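You operate a simulated robot arm through the tools that you are given. There is no shell and no other tool. Be economical: measure what you need, move in short steps, check, and stop when the job is done.

You run a simulated robot arm. Do the job below in one go: nothing can be reset, and whatever is moved stays where it is left.

Task
Fetch the small white cone from the top of the black-legged table and stand it on top of the brown tape roll there.

It is judged by the outcome, as a careful person would: the job done as asked, and still so three seconds after it is handed in. It fails if anything else is knocked over, pushed out of place, dropped, spilled or broken.

Robot
A 7-joint arm with a two-finger parallel gripper, fixed in place. Base frame: the origin is at the foot of the arm, x ahead of it, y to its left, z up; the work surface is at about z = 0. Readings come in mm, degrees, newtons and seconds.
With the tool pointing down near the work surface it reaches from about 240 to 620 mm from the base axis. Its first joint turns from -66.0 to 66.0 degrees. Payload 2.6 kg.
The tool frame sits at the grasp point between the pads (the TCP): z along the fingers, y along the line on which they close. The tips reach 30 mm beyond it. The gripper opens to 94 mm. The fingers are 28 mm wide and 10 mm thick; the gripper's body (50 by 96 mm) begins 55 mm behind the TCP.
Orientation is that of the tool frame in the base frame, as a unit quaternion [x, y, z, w]. With the fingers straight down and closing along the base's y, the tool's x points along the base's -x, its y along +y and its z along -z.

Tools
- The arm moves only by the tool jog_arm. Its argument "commands" is a list of rows, each a list of 7 numbers: the shift along the tool's x, y, z in mm, then the turn, a rotation vector about the tool's x, y, z in degrees, then the gripper command, from -1 (fully open) to 1 (shut), values between in proportion. In form: [[tx, ty, tz, wx, wy, wz, hand], ...]. A call has 1 to 12 rows; each row is the pose to reach, as a shift and turn from the pose commanded when the call began, along the tool's axes at that moment. Rows are played at 5 a second. More than 50 mm and 8.6 degrees between two rows, or a gripper value outside its range, and nothing of the call is played. A pose out of reach is approached as far as the arm can. The call stops where the force on the tool passes 40 N (or 10 N more than at its start, if that is more) or the arm is blocked; 0.2 s more then pass. The fingers move at their own pace (about 72 mm/s each) and stop on an object; they squeeze with about 40 N. The grip force told is the motor's: it shows also when the fingers shut on nothing. Time passes only in rows, and 0.2 s behind the last, so rows that repeat a pose let the fingers close. It gives the time, the measured TCP pose, the force on the tool (base axes), the opening and the grip force at its end, in the units of the frame above (readings bear some noise).
- Cameras (640 x 400 px; columns grow to the right, rows downward): "scene" is fixed at [39.6, 437.6, 558.9]; the picture's right is [-0.73, -0.68, 0.00], its down [-0.46, 0.49, -0.74] and it looks along [0.50, -0.54, -0.67] (base axes); focal length 349 px, centre (320, 200). "wrist" rides on the gripper at [-37, 0, -58] in the tool frame; the picture's right is [0.00, -1.00, 0.00], its down [0.97, 0.00, -0.24] and it looks along [0.24, 0.00, 0.97] (tool axes); focal length 218 px, centre (320, 200). There is no depth. A picture from a camera that has moved, and an enlarged one, comes with that camera's place and axes in the base frame and with its lens. The place of the scene camera against the robot may be out by one fixed shift of up to 12 mm in any direction.
- grab_frame(camera): a new picture of that camera. No time passes.
- enlarge(camera, box): a new picture of the part [left, top, right, bottom] of that camera's present view, enlarged. No time passes.
- hand_in(): hands the job in; it is judged then, once.

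Go step by step. Nothing tells you positions but the pictures and the camera data: compare them with the known pose of the tool, close in by small moves and look again before you grip or let go. The budget is 90 turns and 36 pictures, counting those below and the enlarged ones. Unless the task says otherwise, let go and move clear before handing in, and close with one line.

The tools are called as name(argument=value, ...) on one line, values as JSON. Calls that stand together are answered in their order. jog_arm: Moves the arm, as the interface text tells. Its arguments: {"type":"object","properties":{"commands":{"type":"array","items":{"type":"array","items":{"type":"number"}}}},"required":["commands"]} The other tools are called the same way: grab_frame (camera) takes a picture; enlarge (camera, box) takes an enlarged picture of a part of a camera's view; hand_in () hands the job in.

At the start:

```text
time_s: 0.0
eef_pos: [397.4, 217.4, 307.5]
tool_rot: [0.0, 1.0, 0.001, -0.001]
wrist_force: [0.3, -0.1, 0.6]
gripper_width: 94.0
gripper_force: 0.1
```

scene: 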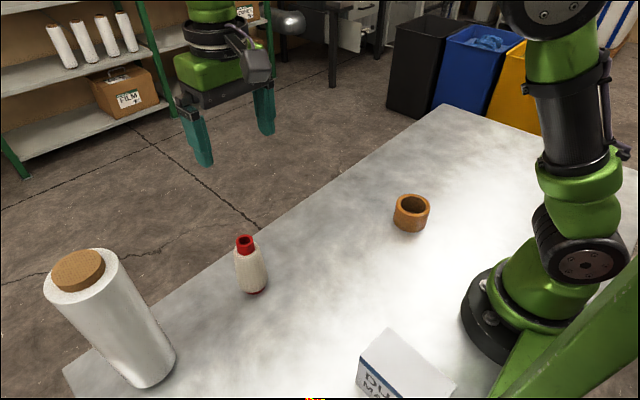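
wrist: 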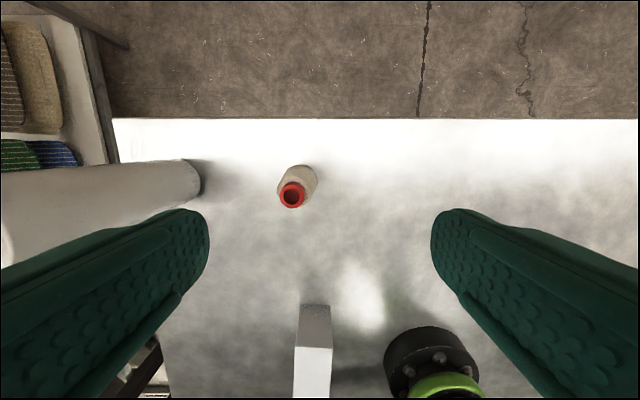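

The white cone with the red tip is at about (400, 237) and the brown roll at about (267, -105). I'll look closer at both before moving.

enlarge(camera="scene", box=[200, 215, 300, 315])

enlarge(camera="scene", box=[360, 170, 460, 250])

enlarge(camera="wrist", box=[250, 140, 350, 230])

```text
4.00 times, centred on (250, 265) of scene
camera zoom: at [39.6, 437.6, 558.9], right [-0.73, -0.68, 0.0], down [-0.46, 0.49, -0.74], along [0.5, -0.54, -0.67], focal length 1396 px, centre (600, -60)
```

zoom: 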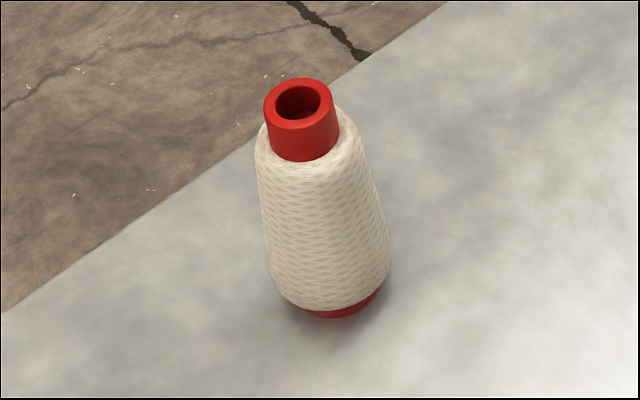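

```text
5.00 times, centred on (410, 210) of scene
camera zoom: at [39.6, 437.6, 558.9], right [-0.73, -0.68, 0.0], down [-0.46, 0.49, -0.74], along [0.5, -0.54, -0.67], focal length 1745 px, centre (-130, 150)
```

zoom: 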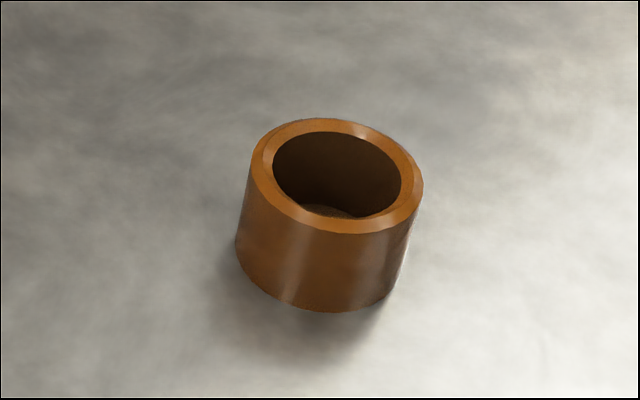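

```text
4.44 times, centred on (300, 185) of wrist
camera zoom: at [435.0, 218.5, 365.9], right [0.0, -1.0, 0.0], down [-0.97, 0.0, 0.24], along [-0.24, 0.0, -0.97], focal length 970 px, centre (409, 267)
```

zoom: 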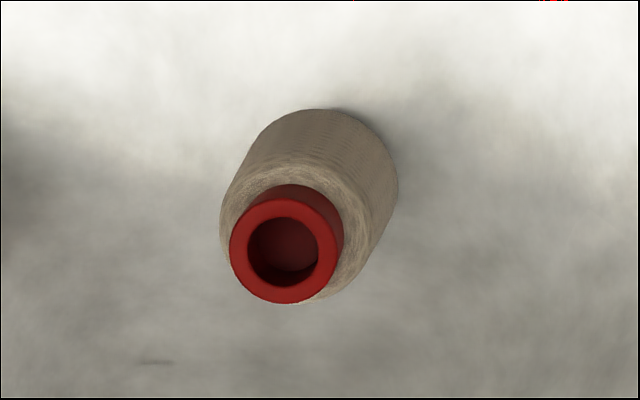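

The cone stands at about (381, 249), is about 130 mm tall, and its yarn is about 58 mm across at the bottom. Next I'll go above the roll to measure its position and its hole.

jog_arm(commands=[[12, -40, 3, 0, 0, 0, -1], [24, -80, 6, 0, 0, 0, -1], [36, -120, 9, 0, 0, 0, -1], [48, -160, 12, 0, 0, 0, -1], [60, -200, 15, 0, 0, 0, -1], [72, -240, 18, 0, 0, 0, -1], [84, -280, 21, 0, 0, 0, -1], [97, -322, 27, 0, 0, 0, -1], [97, -322, 27, 0, 0, 0, -1]])

enlarge(camera="wrist", box=[220, 130, 420, 255])

```text
time_s: 2.0
eef_pos: [302.8, -106.2, 280.3]
tool_rot: [0.0, 1.0, 0.0, 0.0]
wrist_force: [-0.3, -0.3, 0.0]
gripper_width: 94.0
gripper_force: 0.1
```

```text
3.20 times, centred on (320, 192) of wrist
camera zoom: at [338.5, -105.9, 338.5], right [0.0, -1.0, 0.0], down [-0.97, 0.0, 0.24], along [-0.24, 0.0, -0.97], focal length 698 px, centre (320, 224)
```

zoom: 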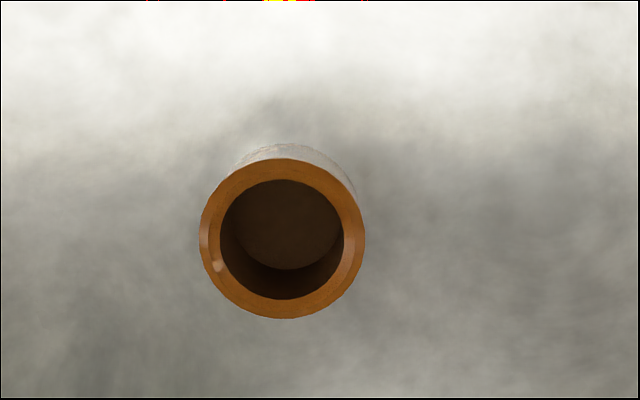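

The roll's top centre is at about (261, -90), height about 50 mm, outer diameter about 70 mm and hole about 53 mm. Now I need the cone's base diameter, to know whether it rests on the rim.

enlarge(camera="scene", box=[230, 272, 280, 303])

```text
12.80 times, centred on (255, 288) of scene
camera zoom: at [39.6, 437.6, 558.9], right [-0.73, -0.68, 0.0], down [-0.46, 0.49, -0.74], along [0.5, -0.54, -0.67], focal length 4466 px, centre (1152, -920)
```

zoom: 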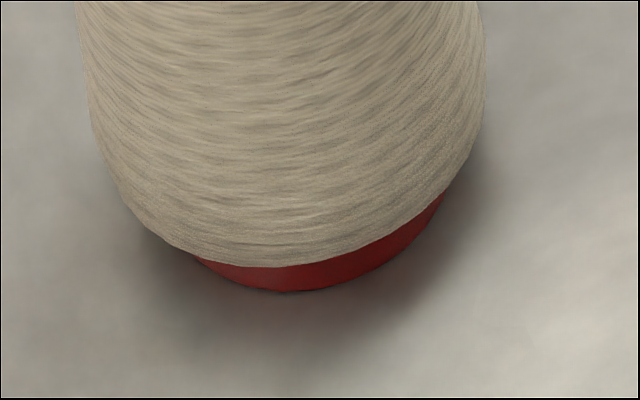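

The cone's red base (about 42–46 mm) is narrower than the roll's hole, but the yarn's widest part (about 57 mm) is wider. It should seat upright with the yarn on the rim if it's well centred. Next I'll move above the cone.

jog_arm(commands=[[-10, 44, 3, 0, 0, 0, -1], [-20, 88, 6, 0, 0, 0, -1], [-30, 132, 9, 0, 0, 0, -1], [-40, 177, 12, 0, 0, 0, -1], [-50, 221, 15, 0, 0, 0, -1], [-60, 265, 20, 0, 0, 0, -1], [-70, 310, 25, 0, 0, 0, -1], [-79, 355, 30, 0, 0, 0, -1], [-79, 355, 30, 0, 0, 0, -1]])

grab_frame(camera="wrist")

```text
time_s: 4.0
eef_pos: [379.0, 249.7, 252.2]
tool_rot: [0.0, 1.0, 0.0, 0.0]
wrist_force: [0.6, 0.4, 0.0]
gripper_width: 93.9
gripper_force: 0.0
```

```text
28 pictures are left
camera wrist: at [415.3, 250.7, 310.0], right [0.0, -1.0, 0.0], down [-0.97, 0.0, 0.24], along [-0.24, 0.0, -0.97], focal length 218 px, centre (320, 200)
```

wrist: 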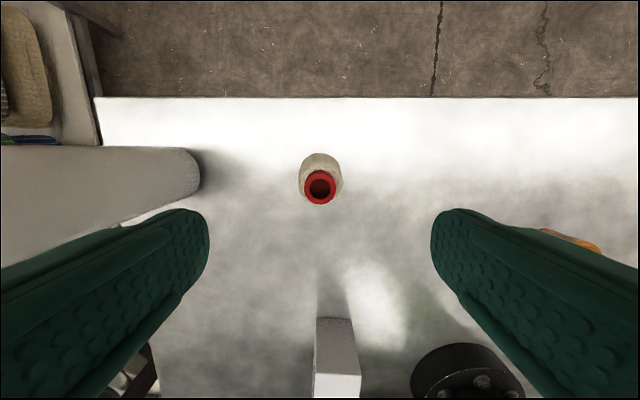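

enlarge(camera="wrist", box=[280, 145, 360, 215])

```text
5.71 times, centred on (320, 180) of wrist
camera zoom: at [415.3, 250.7, 310.0], right [0.0, -1.0, 0.0], down [-0.97, 0.0, 0.24], along [-0.24, 0.0, -0.97], focal length 1247 px, centre (320, 314)
```

zoom: 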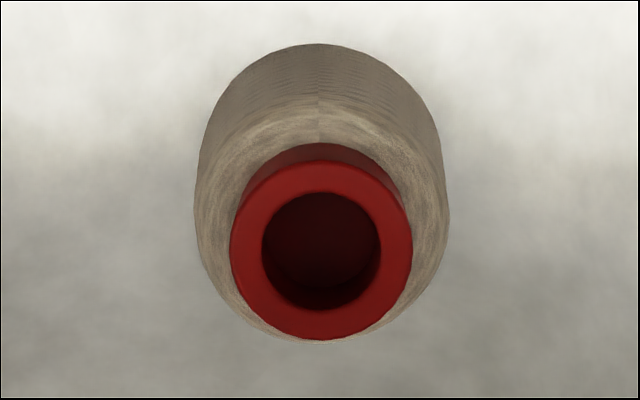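

The cone is now almost exactly under the TCP, with its axis about (380, 250.6). I'll descend with open fingers around the yarn to TCP z of about 88.

jog_arm(commands=[[-1, 0, 35, 0, 0, 0, -1], [-1, 0, 70, 0, 0, 0, -1], [-1, 0, 100, 0, 0, 0, -1], [-1, 0, 125, 0, 0, 0, -1], [-1, 0, 145, 0, 0, 0, -1], [-1, 0, 155, 0, 0, 0, -1], [-1, 0, 163, 0, 0, 0, -1], [-1, 0, 163, 0, 0, 0, -1]])

enlarge(camera="scene", box=[170, 170, 330, 310])

grab_frame(camera="wrist")

```text
time_s: 5.8
eef_pos: [381.4, 252.3, 88.0]
tool_rot: [-0.002, 1.0, 0.0, -0.001]
wrist_force: [0.0, -0.1, 0.4]
gripper_width: 94.1
gripper_force: 0.0
```

```text
2.86 times, centred on (250, 240) of scene
camera zoom: at [39.6, 437.6, 558.9], right [-0.73, -0.68, 0.0], down [-0.46, 0.49, -0.74], along [0.5, -0.54, -0.67], focal length 997 px, centre (520, 86)
```

zoom: 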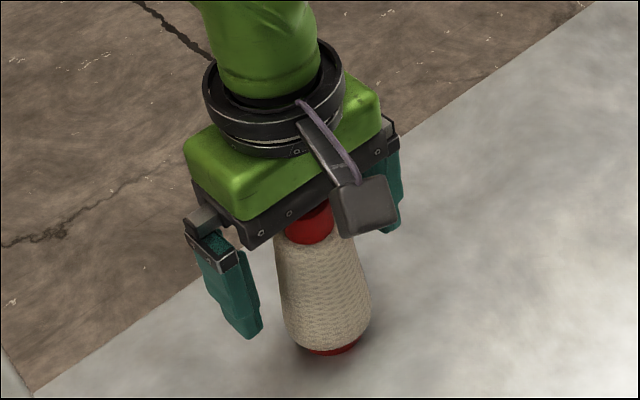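

```text
25 pictures are left
camera wrist: at [417.8, 251.4, 146.1], right [0.0, -1.0, 0.0], down [-0.97, 0.0, 0.24], along [-0.24, 0.0, -0.97], focal length 218 px, centre (320, 200)
```

wrist: 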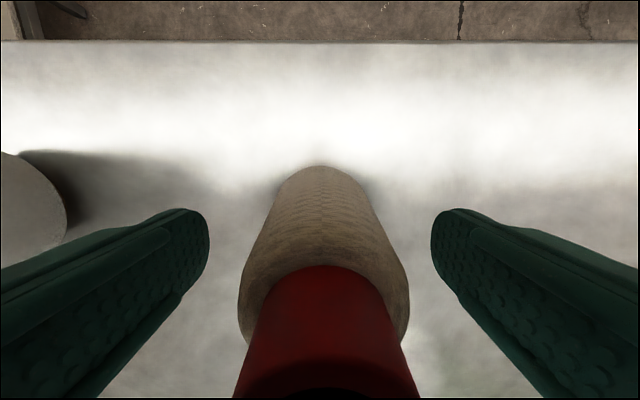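

The cone is centred between the fingers with clearance under the gripper body. I'll close on the yarn.

jog_arm(commands=[[0, 0, 0, 0, 0, 0, -0.4], [0, 0, 0, 0, 0, 0, -0.2], [0, 0, 0, 0, 0, 0, 0], [0, 0, 0, 0, 0, 0, 0.3], [0, 0, 0, 0, 0, 0, 1], [0, 0, 0, 0, 0, 0, 1], [0, 0, 0, 0, 0, 0, 1]])

```text
time_s: 7.4
eef_pos: [382.5, 251.3, 87.7]
tool_rot: [0.0, 1.0, 0.001, 0.001]
wrist_force: [0.6, -1.3, 0.2]
gripper_width: 44.8
gripper_force: 39.7
```

It's gripped at 44.8 mm with 40 N. I'll lift straight up, then check from the scene camera.

jog_arm(commands=[[0, 0, -8, 0, 0, 0, 1], [0, 0, -25, 0, 0, 0, 1], [0, 0, -55, 0, 0, 0, 1], [0, 0, -90, 0, 0, 0, 1], [0, 0, -130, 0, 0, 0, 1], [0, 0, -160, 0, 0, 0, 1], [0, 0, -160, 0, 0, 0, 1]])

grab_frame(camera="scene")

```text
time_s: 9.0
eef_pos: [382.1, 251.4, 248.6]
tool_rot: [0.0, 1.0, 0.0, 0.001]
wrist_force: [-0.1, 0.5, -0.3]
gripper_width: 45.0
gripper_force: 40.1
```

```text
24 pictures are left
```

scene: 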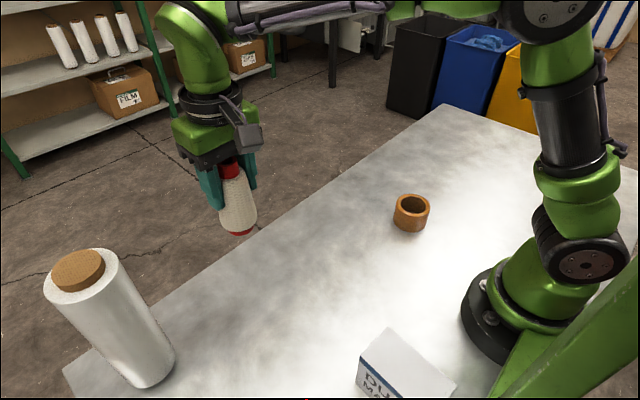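

The cone is held firmly and upright. I'll raise it nearer the scene camera's level to see its base side-on and measure its width.

jog_arm(commands=[[0, 0, -40, 0, 0, 0, 1], [0, 0, -80, 0, 0, 0, 1], [0, 0, -120, 0, 0, 0, 1], [0, 0, -160, 0, 0, 0, 1], [0, 0, -200, 0, 0, 0, 1], [0, 0, -230, 0, 0, 0, 1], [0, 0, -230, 0, 0, 0, 1]])

grab_frame(camera="scene")

```text
time_s: 10.6
eef_pos: [348.7, 226.0, 456.2]
tool_rot: [-0.002, 1.0, -0.001, 0.0]
wrist_force: [-0.3, 0.8, -0.8]
gripper_width: 44.9
gripper_force: 40.0
out of reach, approached as far as the arm can: row 5, 6, 7
```

```text
23 pictures are left
```

scene: 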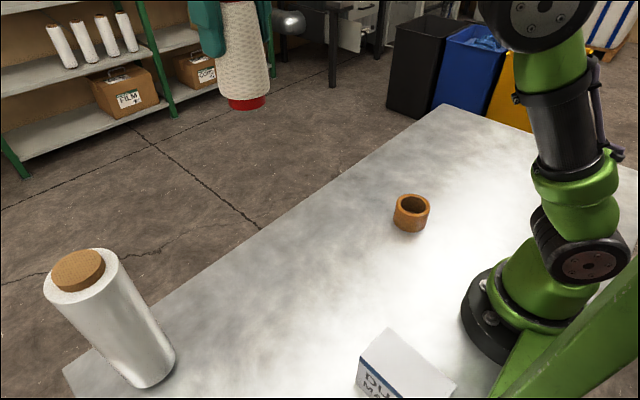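

enlarge(camera="scene", box=[190, 0, 300, 120])

```text
3.33 times, centred on (245, 60) of scene
camera zoom: at [39.6, 437.7, 558.9], right [-0.73, -0.68, 0.0], down [-0.46, 0.49, -0.74], along [0.5, -0.54, -0.67], focal length 1163 px, centre (570, 667)
```

zoom: 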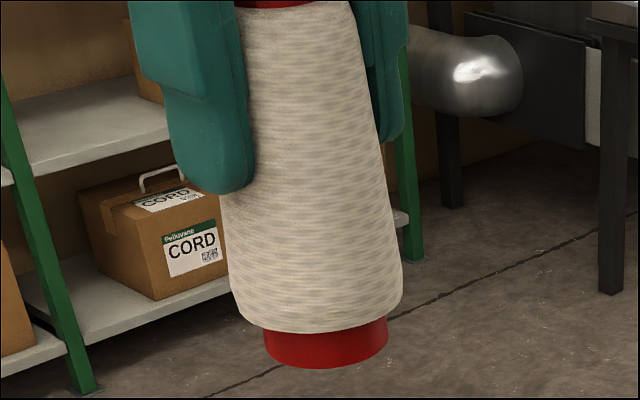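

Base is about 42 mm across and about 12 mm high, with the yarn shoulder growing from about 50 to 57 mm: the base plugs into the 53 mm hole and the shoulder rests on the rim. I'll go back down a bit and re-read the pose.

jog_arm(commands=[[0, 0, 40, 0, 0, 0, 1], [0, 0, 80, 0, 0, 0, 1], [0, 0, 120, 0, 0, 0, 1], [0, 0, 160, 0, 0, 0, 1], [0, 0, 180, 0, 0, 0, 1], [0, 0, 180, 0, 0, 0, 1]])

grab_frame(camera="wrist")

```text
time_s: 12.0
eef_pos: [349.2, 227.4, 275.9]
tool_rot: [-0.001, 1.0, 0.0, 0.0]
wrist_force: [-0.3, 0.9, -0.9]
gripper_width: 44.7
gripper_force: 40.2
```

```text
21 pictures are left
camera wrist: at [384.9, 227.1, 334.1], right [0.0, -1.0, 0.0], down [-0.97, 0.0, 0.24], along [-0.24, 0.0, -0.97], focal length 218 px, centre (320, 200)
```

wrist: 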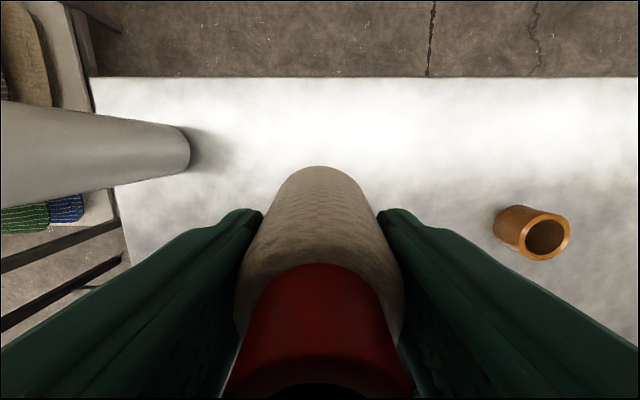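

The new view puts the roll's top centre at about (261.5, -89), height 52. I'll carry the cone above it with plenty of clearance.

jog_arm(commands=[[11, -40, 0, 0, 0, 0, 1], [22, -80, 0, 0, 0, 0, 1], [33, -119, 0, 0, 0, 0, 1], [44, -158, 0, 0, 0, 0, 1], [55, -198, 5, 0, 0, 0, 1], [66, -238, 10, 0, 0, 0, 1], [77, -277, 20, 0, 0, 0, 1], [83, -300, 35, 0, 0, 0, 1], [87.5, -316, 46, 0, 0, 0, 1], [87.5, -316, 46, 0, 0, 0, 1]])

enlarge(camera="scene", box=[340, 110, 480, 250])

grab_frame(camera="wrist")

```text
time_s: 14.2
eef_pos: [261.0, -89.7, 229.1]
tool_rot: [0.0, 1.0, 0.0, 0.0]
wrist_force: [-0.5, -0.7, -1.7]
gripper_width: 44.8
gripper_force: 39.8
```

```text
2.86 times, centred on (410, 180) of scene
camera zoom: at [39.6, 437.6, 558.9], right [-0.73, -0.68, 0.0], down [-0.46, 0.49, -0.74], along [0.5, -0.54, -0.67], focal length 997 px, centre (63, 257)
```

zoom: 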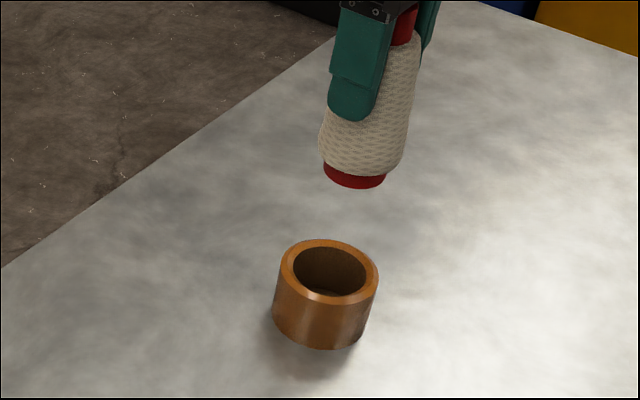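

```text
19 pictures are left
camera wrist: at [297.8, -89.8, 286.7], right [0.0, -1.0, 0.0], down [-0.97, 0.0, 0.24], along [-0.24, 0.0, -0.97], focal length 218 px, centre (320, 200)
```

wrist: 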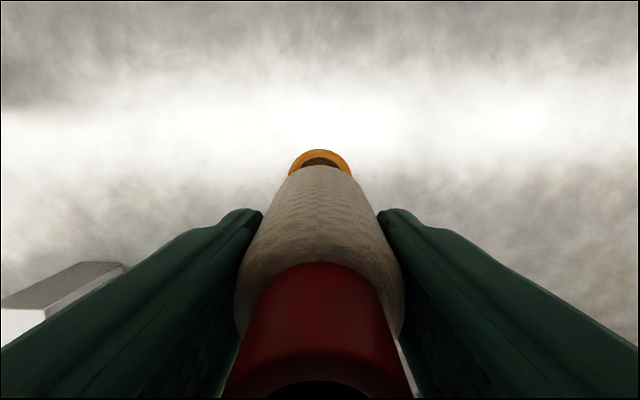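

The roll is centred laterally behind the cone in the wrist view. I'll descend to about 10 mm above the rim and check alignment.

jog_arm(commands=[[0, 0, 20, 0, 0, 0, 1], [0, 0, 40, 0, 0, 0, 1], [0, 0, 58, 0, 0, 0, 1], [0, 0, 68, 0, 0, 0, 1], [0, 0, 76, 0, 0, 0, 1], [0, 0, 76, 0, 0, 0, 1]])

enlarge(camera="scene", box=[370, 160, 450, 240])

enlarge(camera="wrist", box=[260, 130, 380, 230])

```text
time_s: 15.6
eef_pos: [260.3, -88.4, 154.3]
tool_rot: [0.0, 1.0, 0.0, 0.0]
wrist_force: [0.3, 0.3, -0.4]
gripper_width: 44.7
gripper_force: 39.8
```

```text
5.00 times, centred on (410, 200) of scene
camera zoom: at [39.6, 437.6, 558.9], right [-0.73, -0.68, 0.0], down [-0.46, 0.49, -0.74], along [0.5, -0.54, -0.67], focal length 1745 px, centre (-130, 200)
```

zoom: 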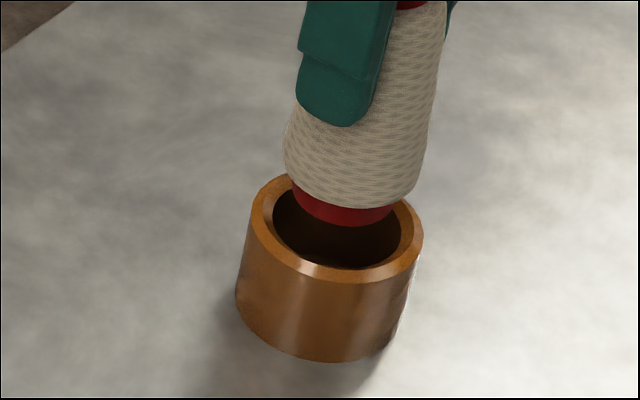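

```text
4.00 times, centred on (320, 180) of wrist
camera zoom: at [297.6, -88.0, 212.4], right [0.0, -1.0, 0.0], down [-0.97, 0.0, 0.24], along [-0.24, 0.0, -0.97], focal length 873 px, centre (320, 280)
```

zoom: 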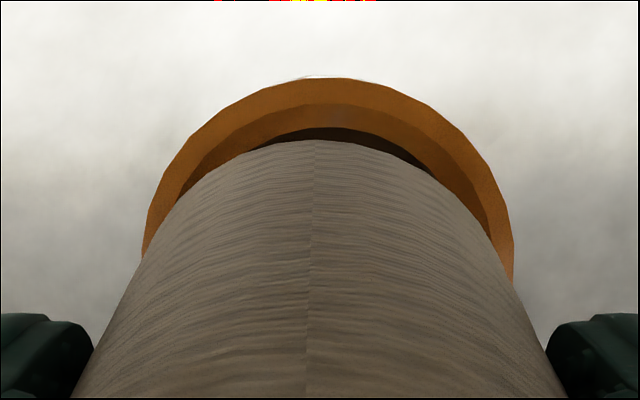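

The rim looks nearer 44 mm high and the roll sits about 2 mm further toward -y than the cone. I'll correct that and lower so the base just enters the hole.

jog_arm(commands=[[0, -2, 0, 0, 0, 0, 1], [0, -2, 8, 0, 0, 0, 1], [0, -2, 15, 0, 0, 0, 1], [0, -2, 19, 0, 0, 0, 1], [0, -2, 19, 0, 0, 0, 1]])

enlarge(camera="scene", box=[370, 160, 450, 240])

enlarge(camera="wrist", box=[260, 130, 380, 230])

```text
time_s: 16.8
eef_pos: [261.7, -91.5, 135.2]
tool_rot: [0.0, 1.0, 0.001, 0.002]
wrist_force: [-2.7, 0.2, 9.5]
gripper_width: 44.5
gripper_force: 39.5
```

```text
5.00 times, centred on (410, 200) of scene
camera zoom: at [39.5, 437.7, 558.9], right [-0.73, -0.68, 0.0], down [-0.46, 0.49, -0.74], along [0.5, -0.54, -0.67], focal length 1745 px, centre (-130, 200)
```

zoom: 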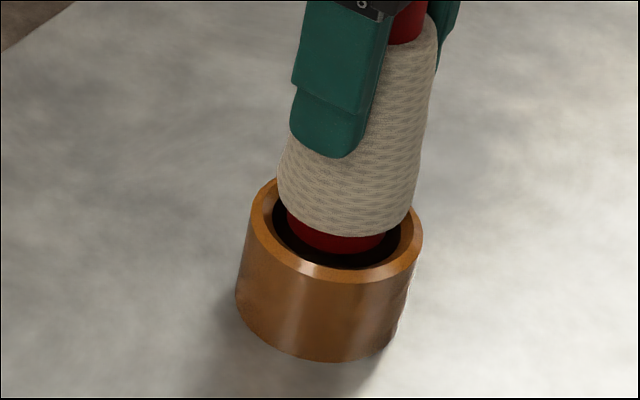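

```text
4.00 times, centred on (320, 180) of wrist
camera zoom: at [298.5, -90.6, 194.4], right [0.0, -1.0, 0.0], down [-0.97, 0.0, 0.24], along [-0.24, 0.0, -0.97], focal length 873 px, centre (320, 280)
```

zoom: 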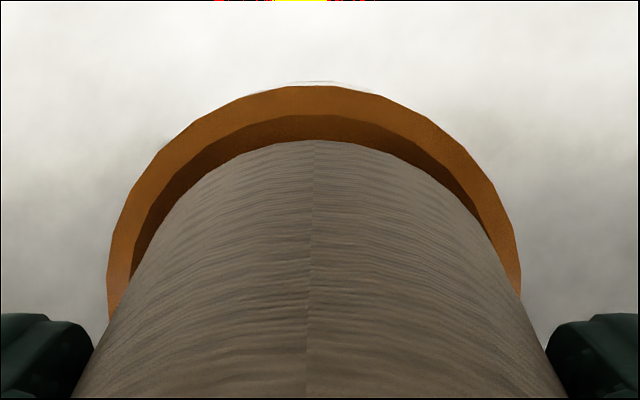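

I feel 9.5 N of contact with the base at rim height (about 47), although the base looks inside the hole. I'll lift slightly, re-centre by about 1 mm and touch again to see whether contact recurs at the same height.

jog_arm(commands=[[0, 0, -4, 0, 0, 0, 1], [1, 1, -4, 0, 0, 0, 1], [1, 1, -3, 0, 0, 0, 1], [1, 1, -2, 0, 0, 0, 1], [1, 1, -2, 0, 0, 0, 1]])

jog_arm(commands=[[0, 0, 1, 0, 0, 0, 1], [0, 0, 1, 0, 0, 0, 1]])

jog_arm(commands=[[0, 0, 1, 0, 0, 0, 1], [0, 0, 1, 0, 0, 0, 1]])

```text
time_s: 18.0
eef_pos: [260.9, -89.9, 137.1]
tool_rot: [-0.001, 1.0, 0.0, 0.0]
wrist_force: [1.0, -0.4, -0.1]
gripper_width: 44.6
gripper_force: 40.6
```

```text
time_s: 18.6
eef_pos: [261.3, -89.9, 136.1]
tool_rot: [0.0, 1.0, 0.001, 0.0]
wrist_force: [0.0, 0.1, -1.0]
gripper_width: 44.5
gripper_force: 39.8
```

```text
time_s: 19.2
eef_pos: [261.2, -90.6, 136.1]
tool_rot: [0.0, 1.0, 0.0, 0.0]
wrist_force: [-3.1, 0.1, 6.8]
gripper_width: 44.8
gripper_force: 40.0
```

Contact recurs at nearly the same height. I'll look closely at the contact area.

enlarge(camera="scene", box=[390, 185, 435, 230])

```text
8.89 times, centred on (412, 208) of scene
camera zoom: at [39.5, 437.7, 558.9], right [-0.73, -0.68, 0.0], down [-0.46, 0.49, -0.74], along [0.5, -0.54, -0.67], focal length 3101 px, centre (-502, 133)
```

zoom: 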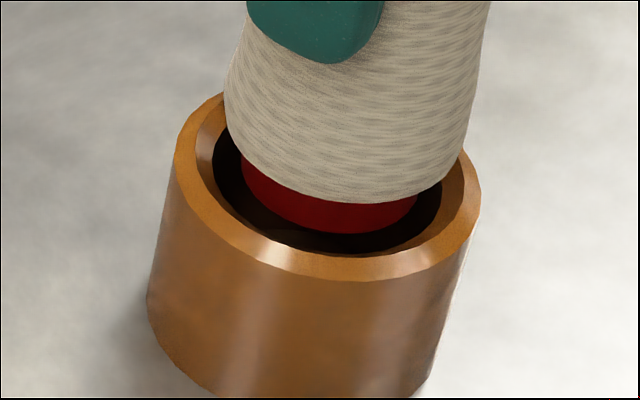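

The base is concentric with the hole at rim level and carried there, so the roll supports it. I'll open the fingers slowly and see whether it stands.

jog_arm(commands=[[0, 0, 0.3, 0, 0, 0, 0.3], [0, 0, 0.3, 0, 0, 0, 0.06], [0, 0, 0.3, 0, 0, 0, 0.03], [0, 0, 0.3, 0, 0, 0, 0.0], [0, 0, 0.3, 0, 0, 0, -0.03], [0, 0, 0.3, 0, 0, 0, -0.06], [0, 0, 0.3, 0, 0, 0, -0.1], [0, 0, 0.3, 0, 0, 0, -0.1]])

enlarge(camera="scene", box=[370, 150, 450, 240])

enlarge(camera="wrist", box=[200, 100, 440, 250])

```text
time_s: 21.0
eef_pos: [260.8, -90.9, 135.7]
tool_rot: [0.0, 1.0, 0.0, 0.0]
wrist_force: [0.7, -0.6, 0.2]
gripper_width: 51.5
gripper_force: 0.1
```

```text
4.44 times, centred on (410, 195) of scene
camera zoom: at [39.6, 437.6, 558.9], right [-0.73, -0.68, 0.0], down [-0.46, 0.49, -0.74], along [0.5, -0.54, -0.67], focal length 1551 px, centre (-80, 222)
```

zoom: 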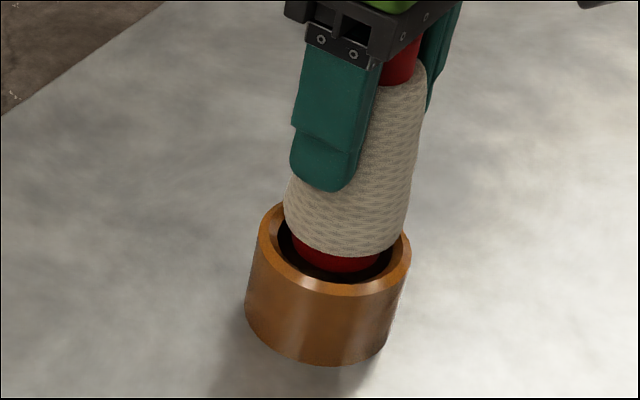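

```text
2.67 times, centred on (320, 175) of wrist
camera zoom: at [297.5, -89.8, 193.7], right [0.0, -1.0, 0.0], down [-0.97, 0.0, 0.24], along [-0.24, 0.0, -0.97], focal length 582 px, centre (320, 267)
```

zoom: 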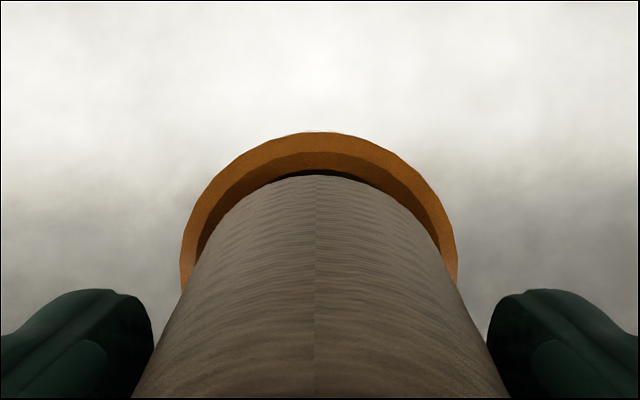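

The cone stays put with the fingers clear on both sides. I'll open fully in steps and rise straight up.

jog_arm(commands=[[0, 0, 0, 0, 0, 0, -0.2], [0, 0, 0, 0, 0, 0, -0.4], [0, 0, 0, 0, 0, 0, -0.7], [0, 0, 0, 0, 0, 0, -1], [0, 0, 0, 0, 0, 0, -1], [0, 0, -10, 0, 0, 0, -1], [0, 0, -30, 0, 0, 0, -1], [0, 0, -60, 0, 0, 0, -1], [0, 0, -100, 0, 0, 0, -1], [0, 0, -135, 0, 0, 0, -1], [0, 0, -150, 0, 0, 0, -1], [0, 0, -150, 0, 0, 0, -1]])

grab_frame(camera="scene")

enlarge(camera="scene", box=[360, 130, 460, 240])

```text
time_s: 23.6
eef_pos: [260.4, -91.4, 285.1]
tool_rot: [0.0, 1.0, 0.0, 0.001]
wrist_force: [0.3, 0.5, -0.1]
gripper_width: 94.2
gripper_force: 0.1
```

```text
11 pictures are left
```

scene: 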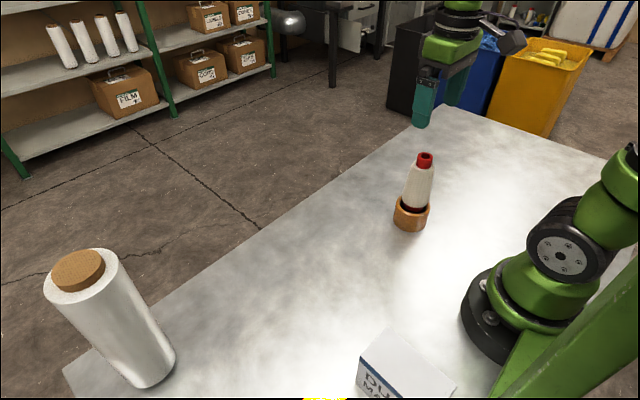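

```text
3.64 times, centred on (410, 185) of scene
camera zoom: at [39.6, 437.6, 558.9], right [-0.73, -0.68, 0.0], down [-0.46, 0.49, -0.74], along [0.5, -0.54, -0.67], focal length 1269 px, centre (-7, 254)
```

zoom: 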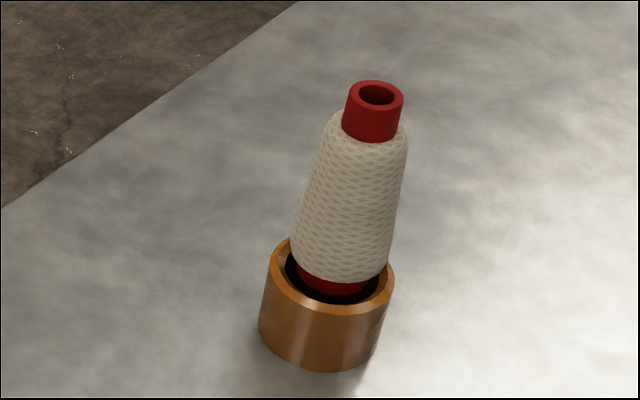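

The cone stands upright on the roll, nothing else has moved, and the gripper is well clear. I'm handing it in.

hand_in()

```text
The job is handed in.
```

The small white cone is standing upright and centred on top of the brown tape roll, the gripper is clear, and nothing else was disturbed.
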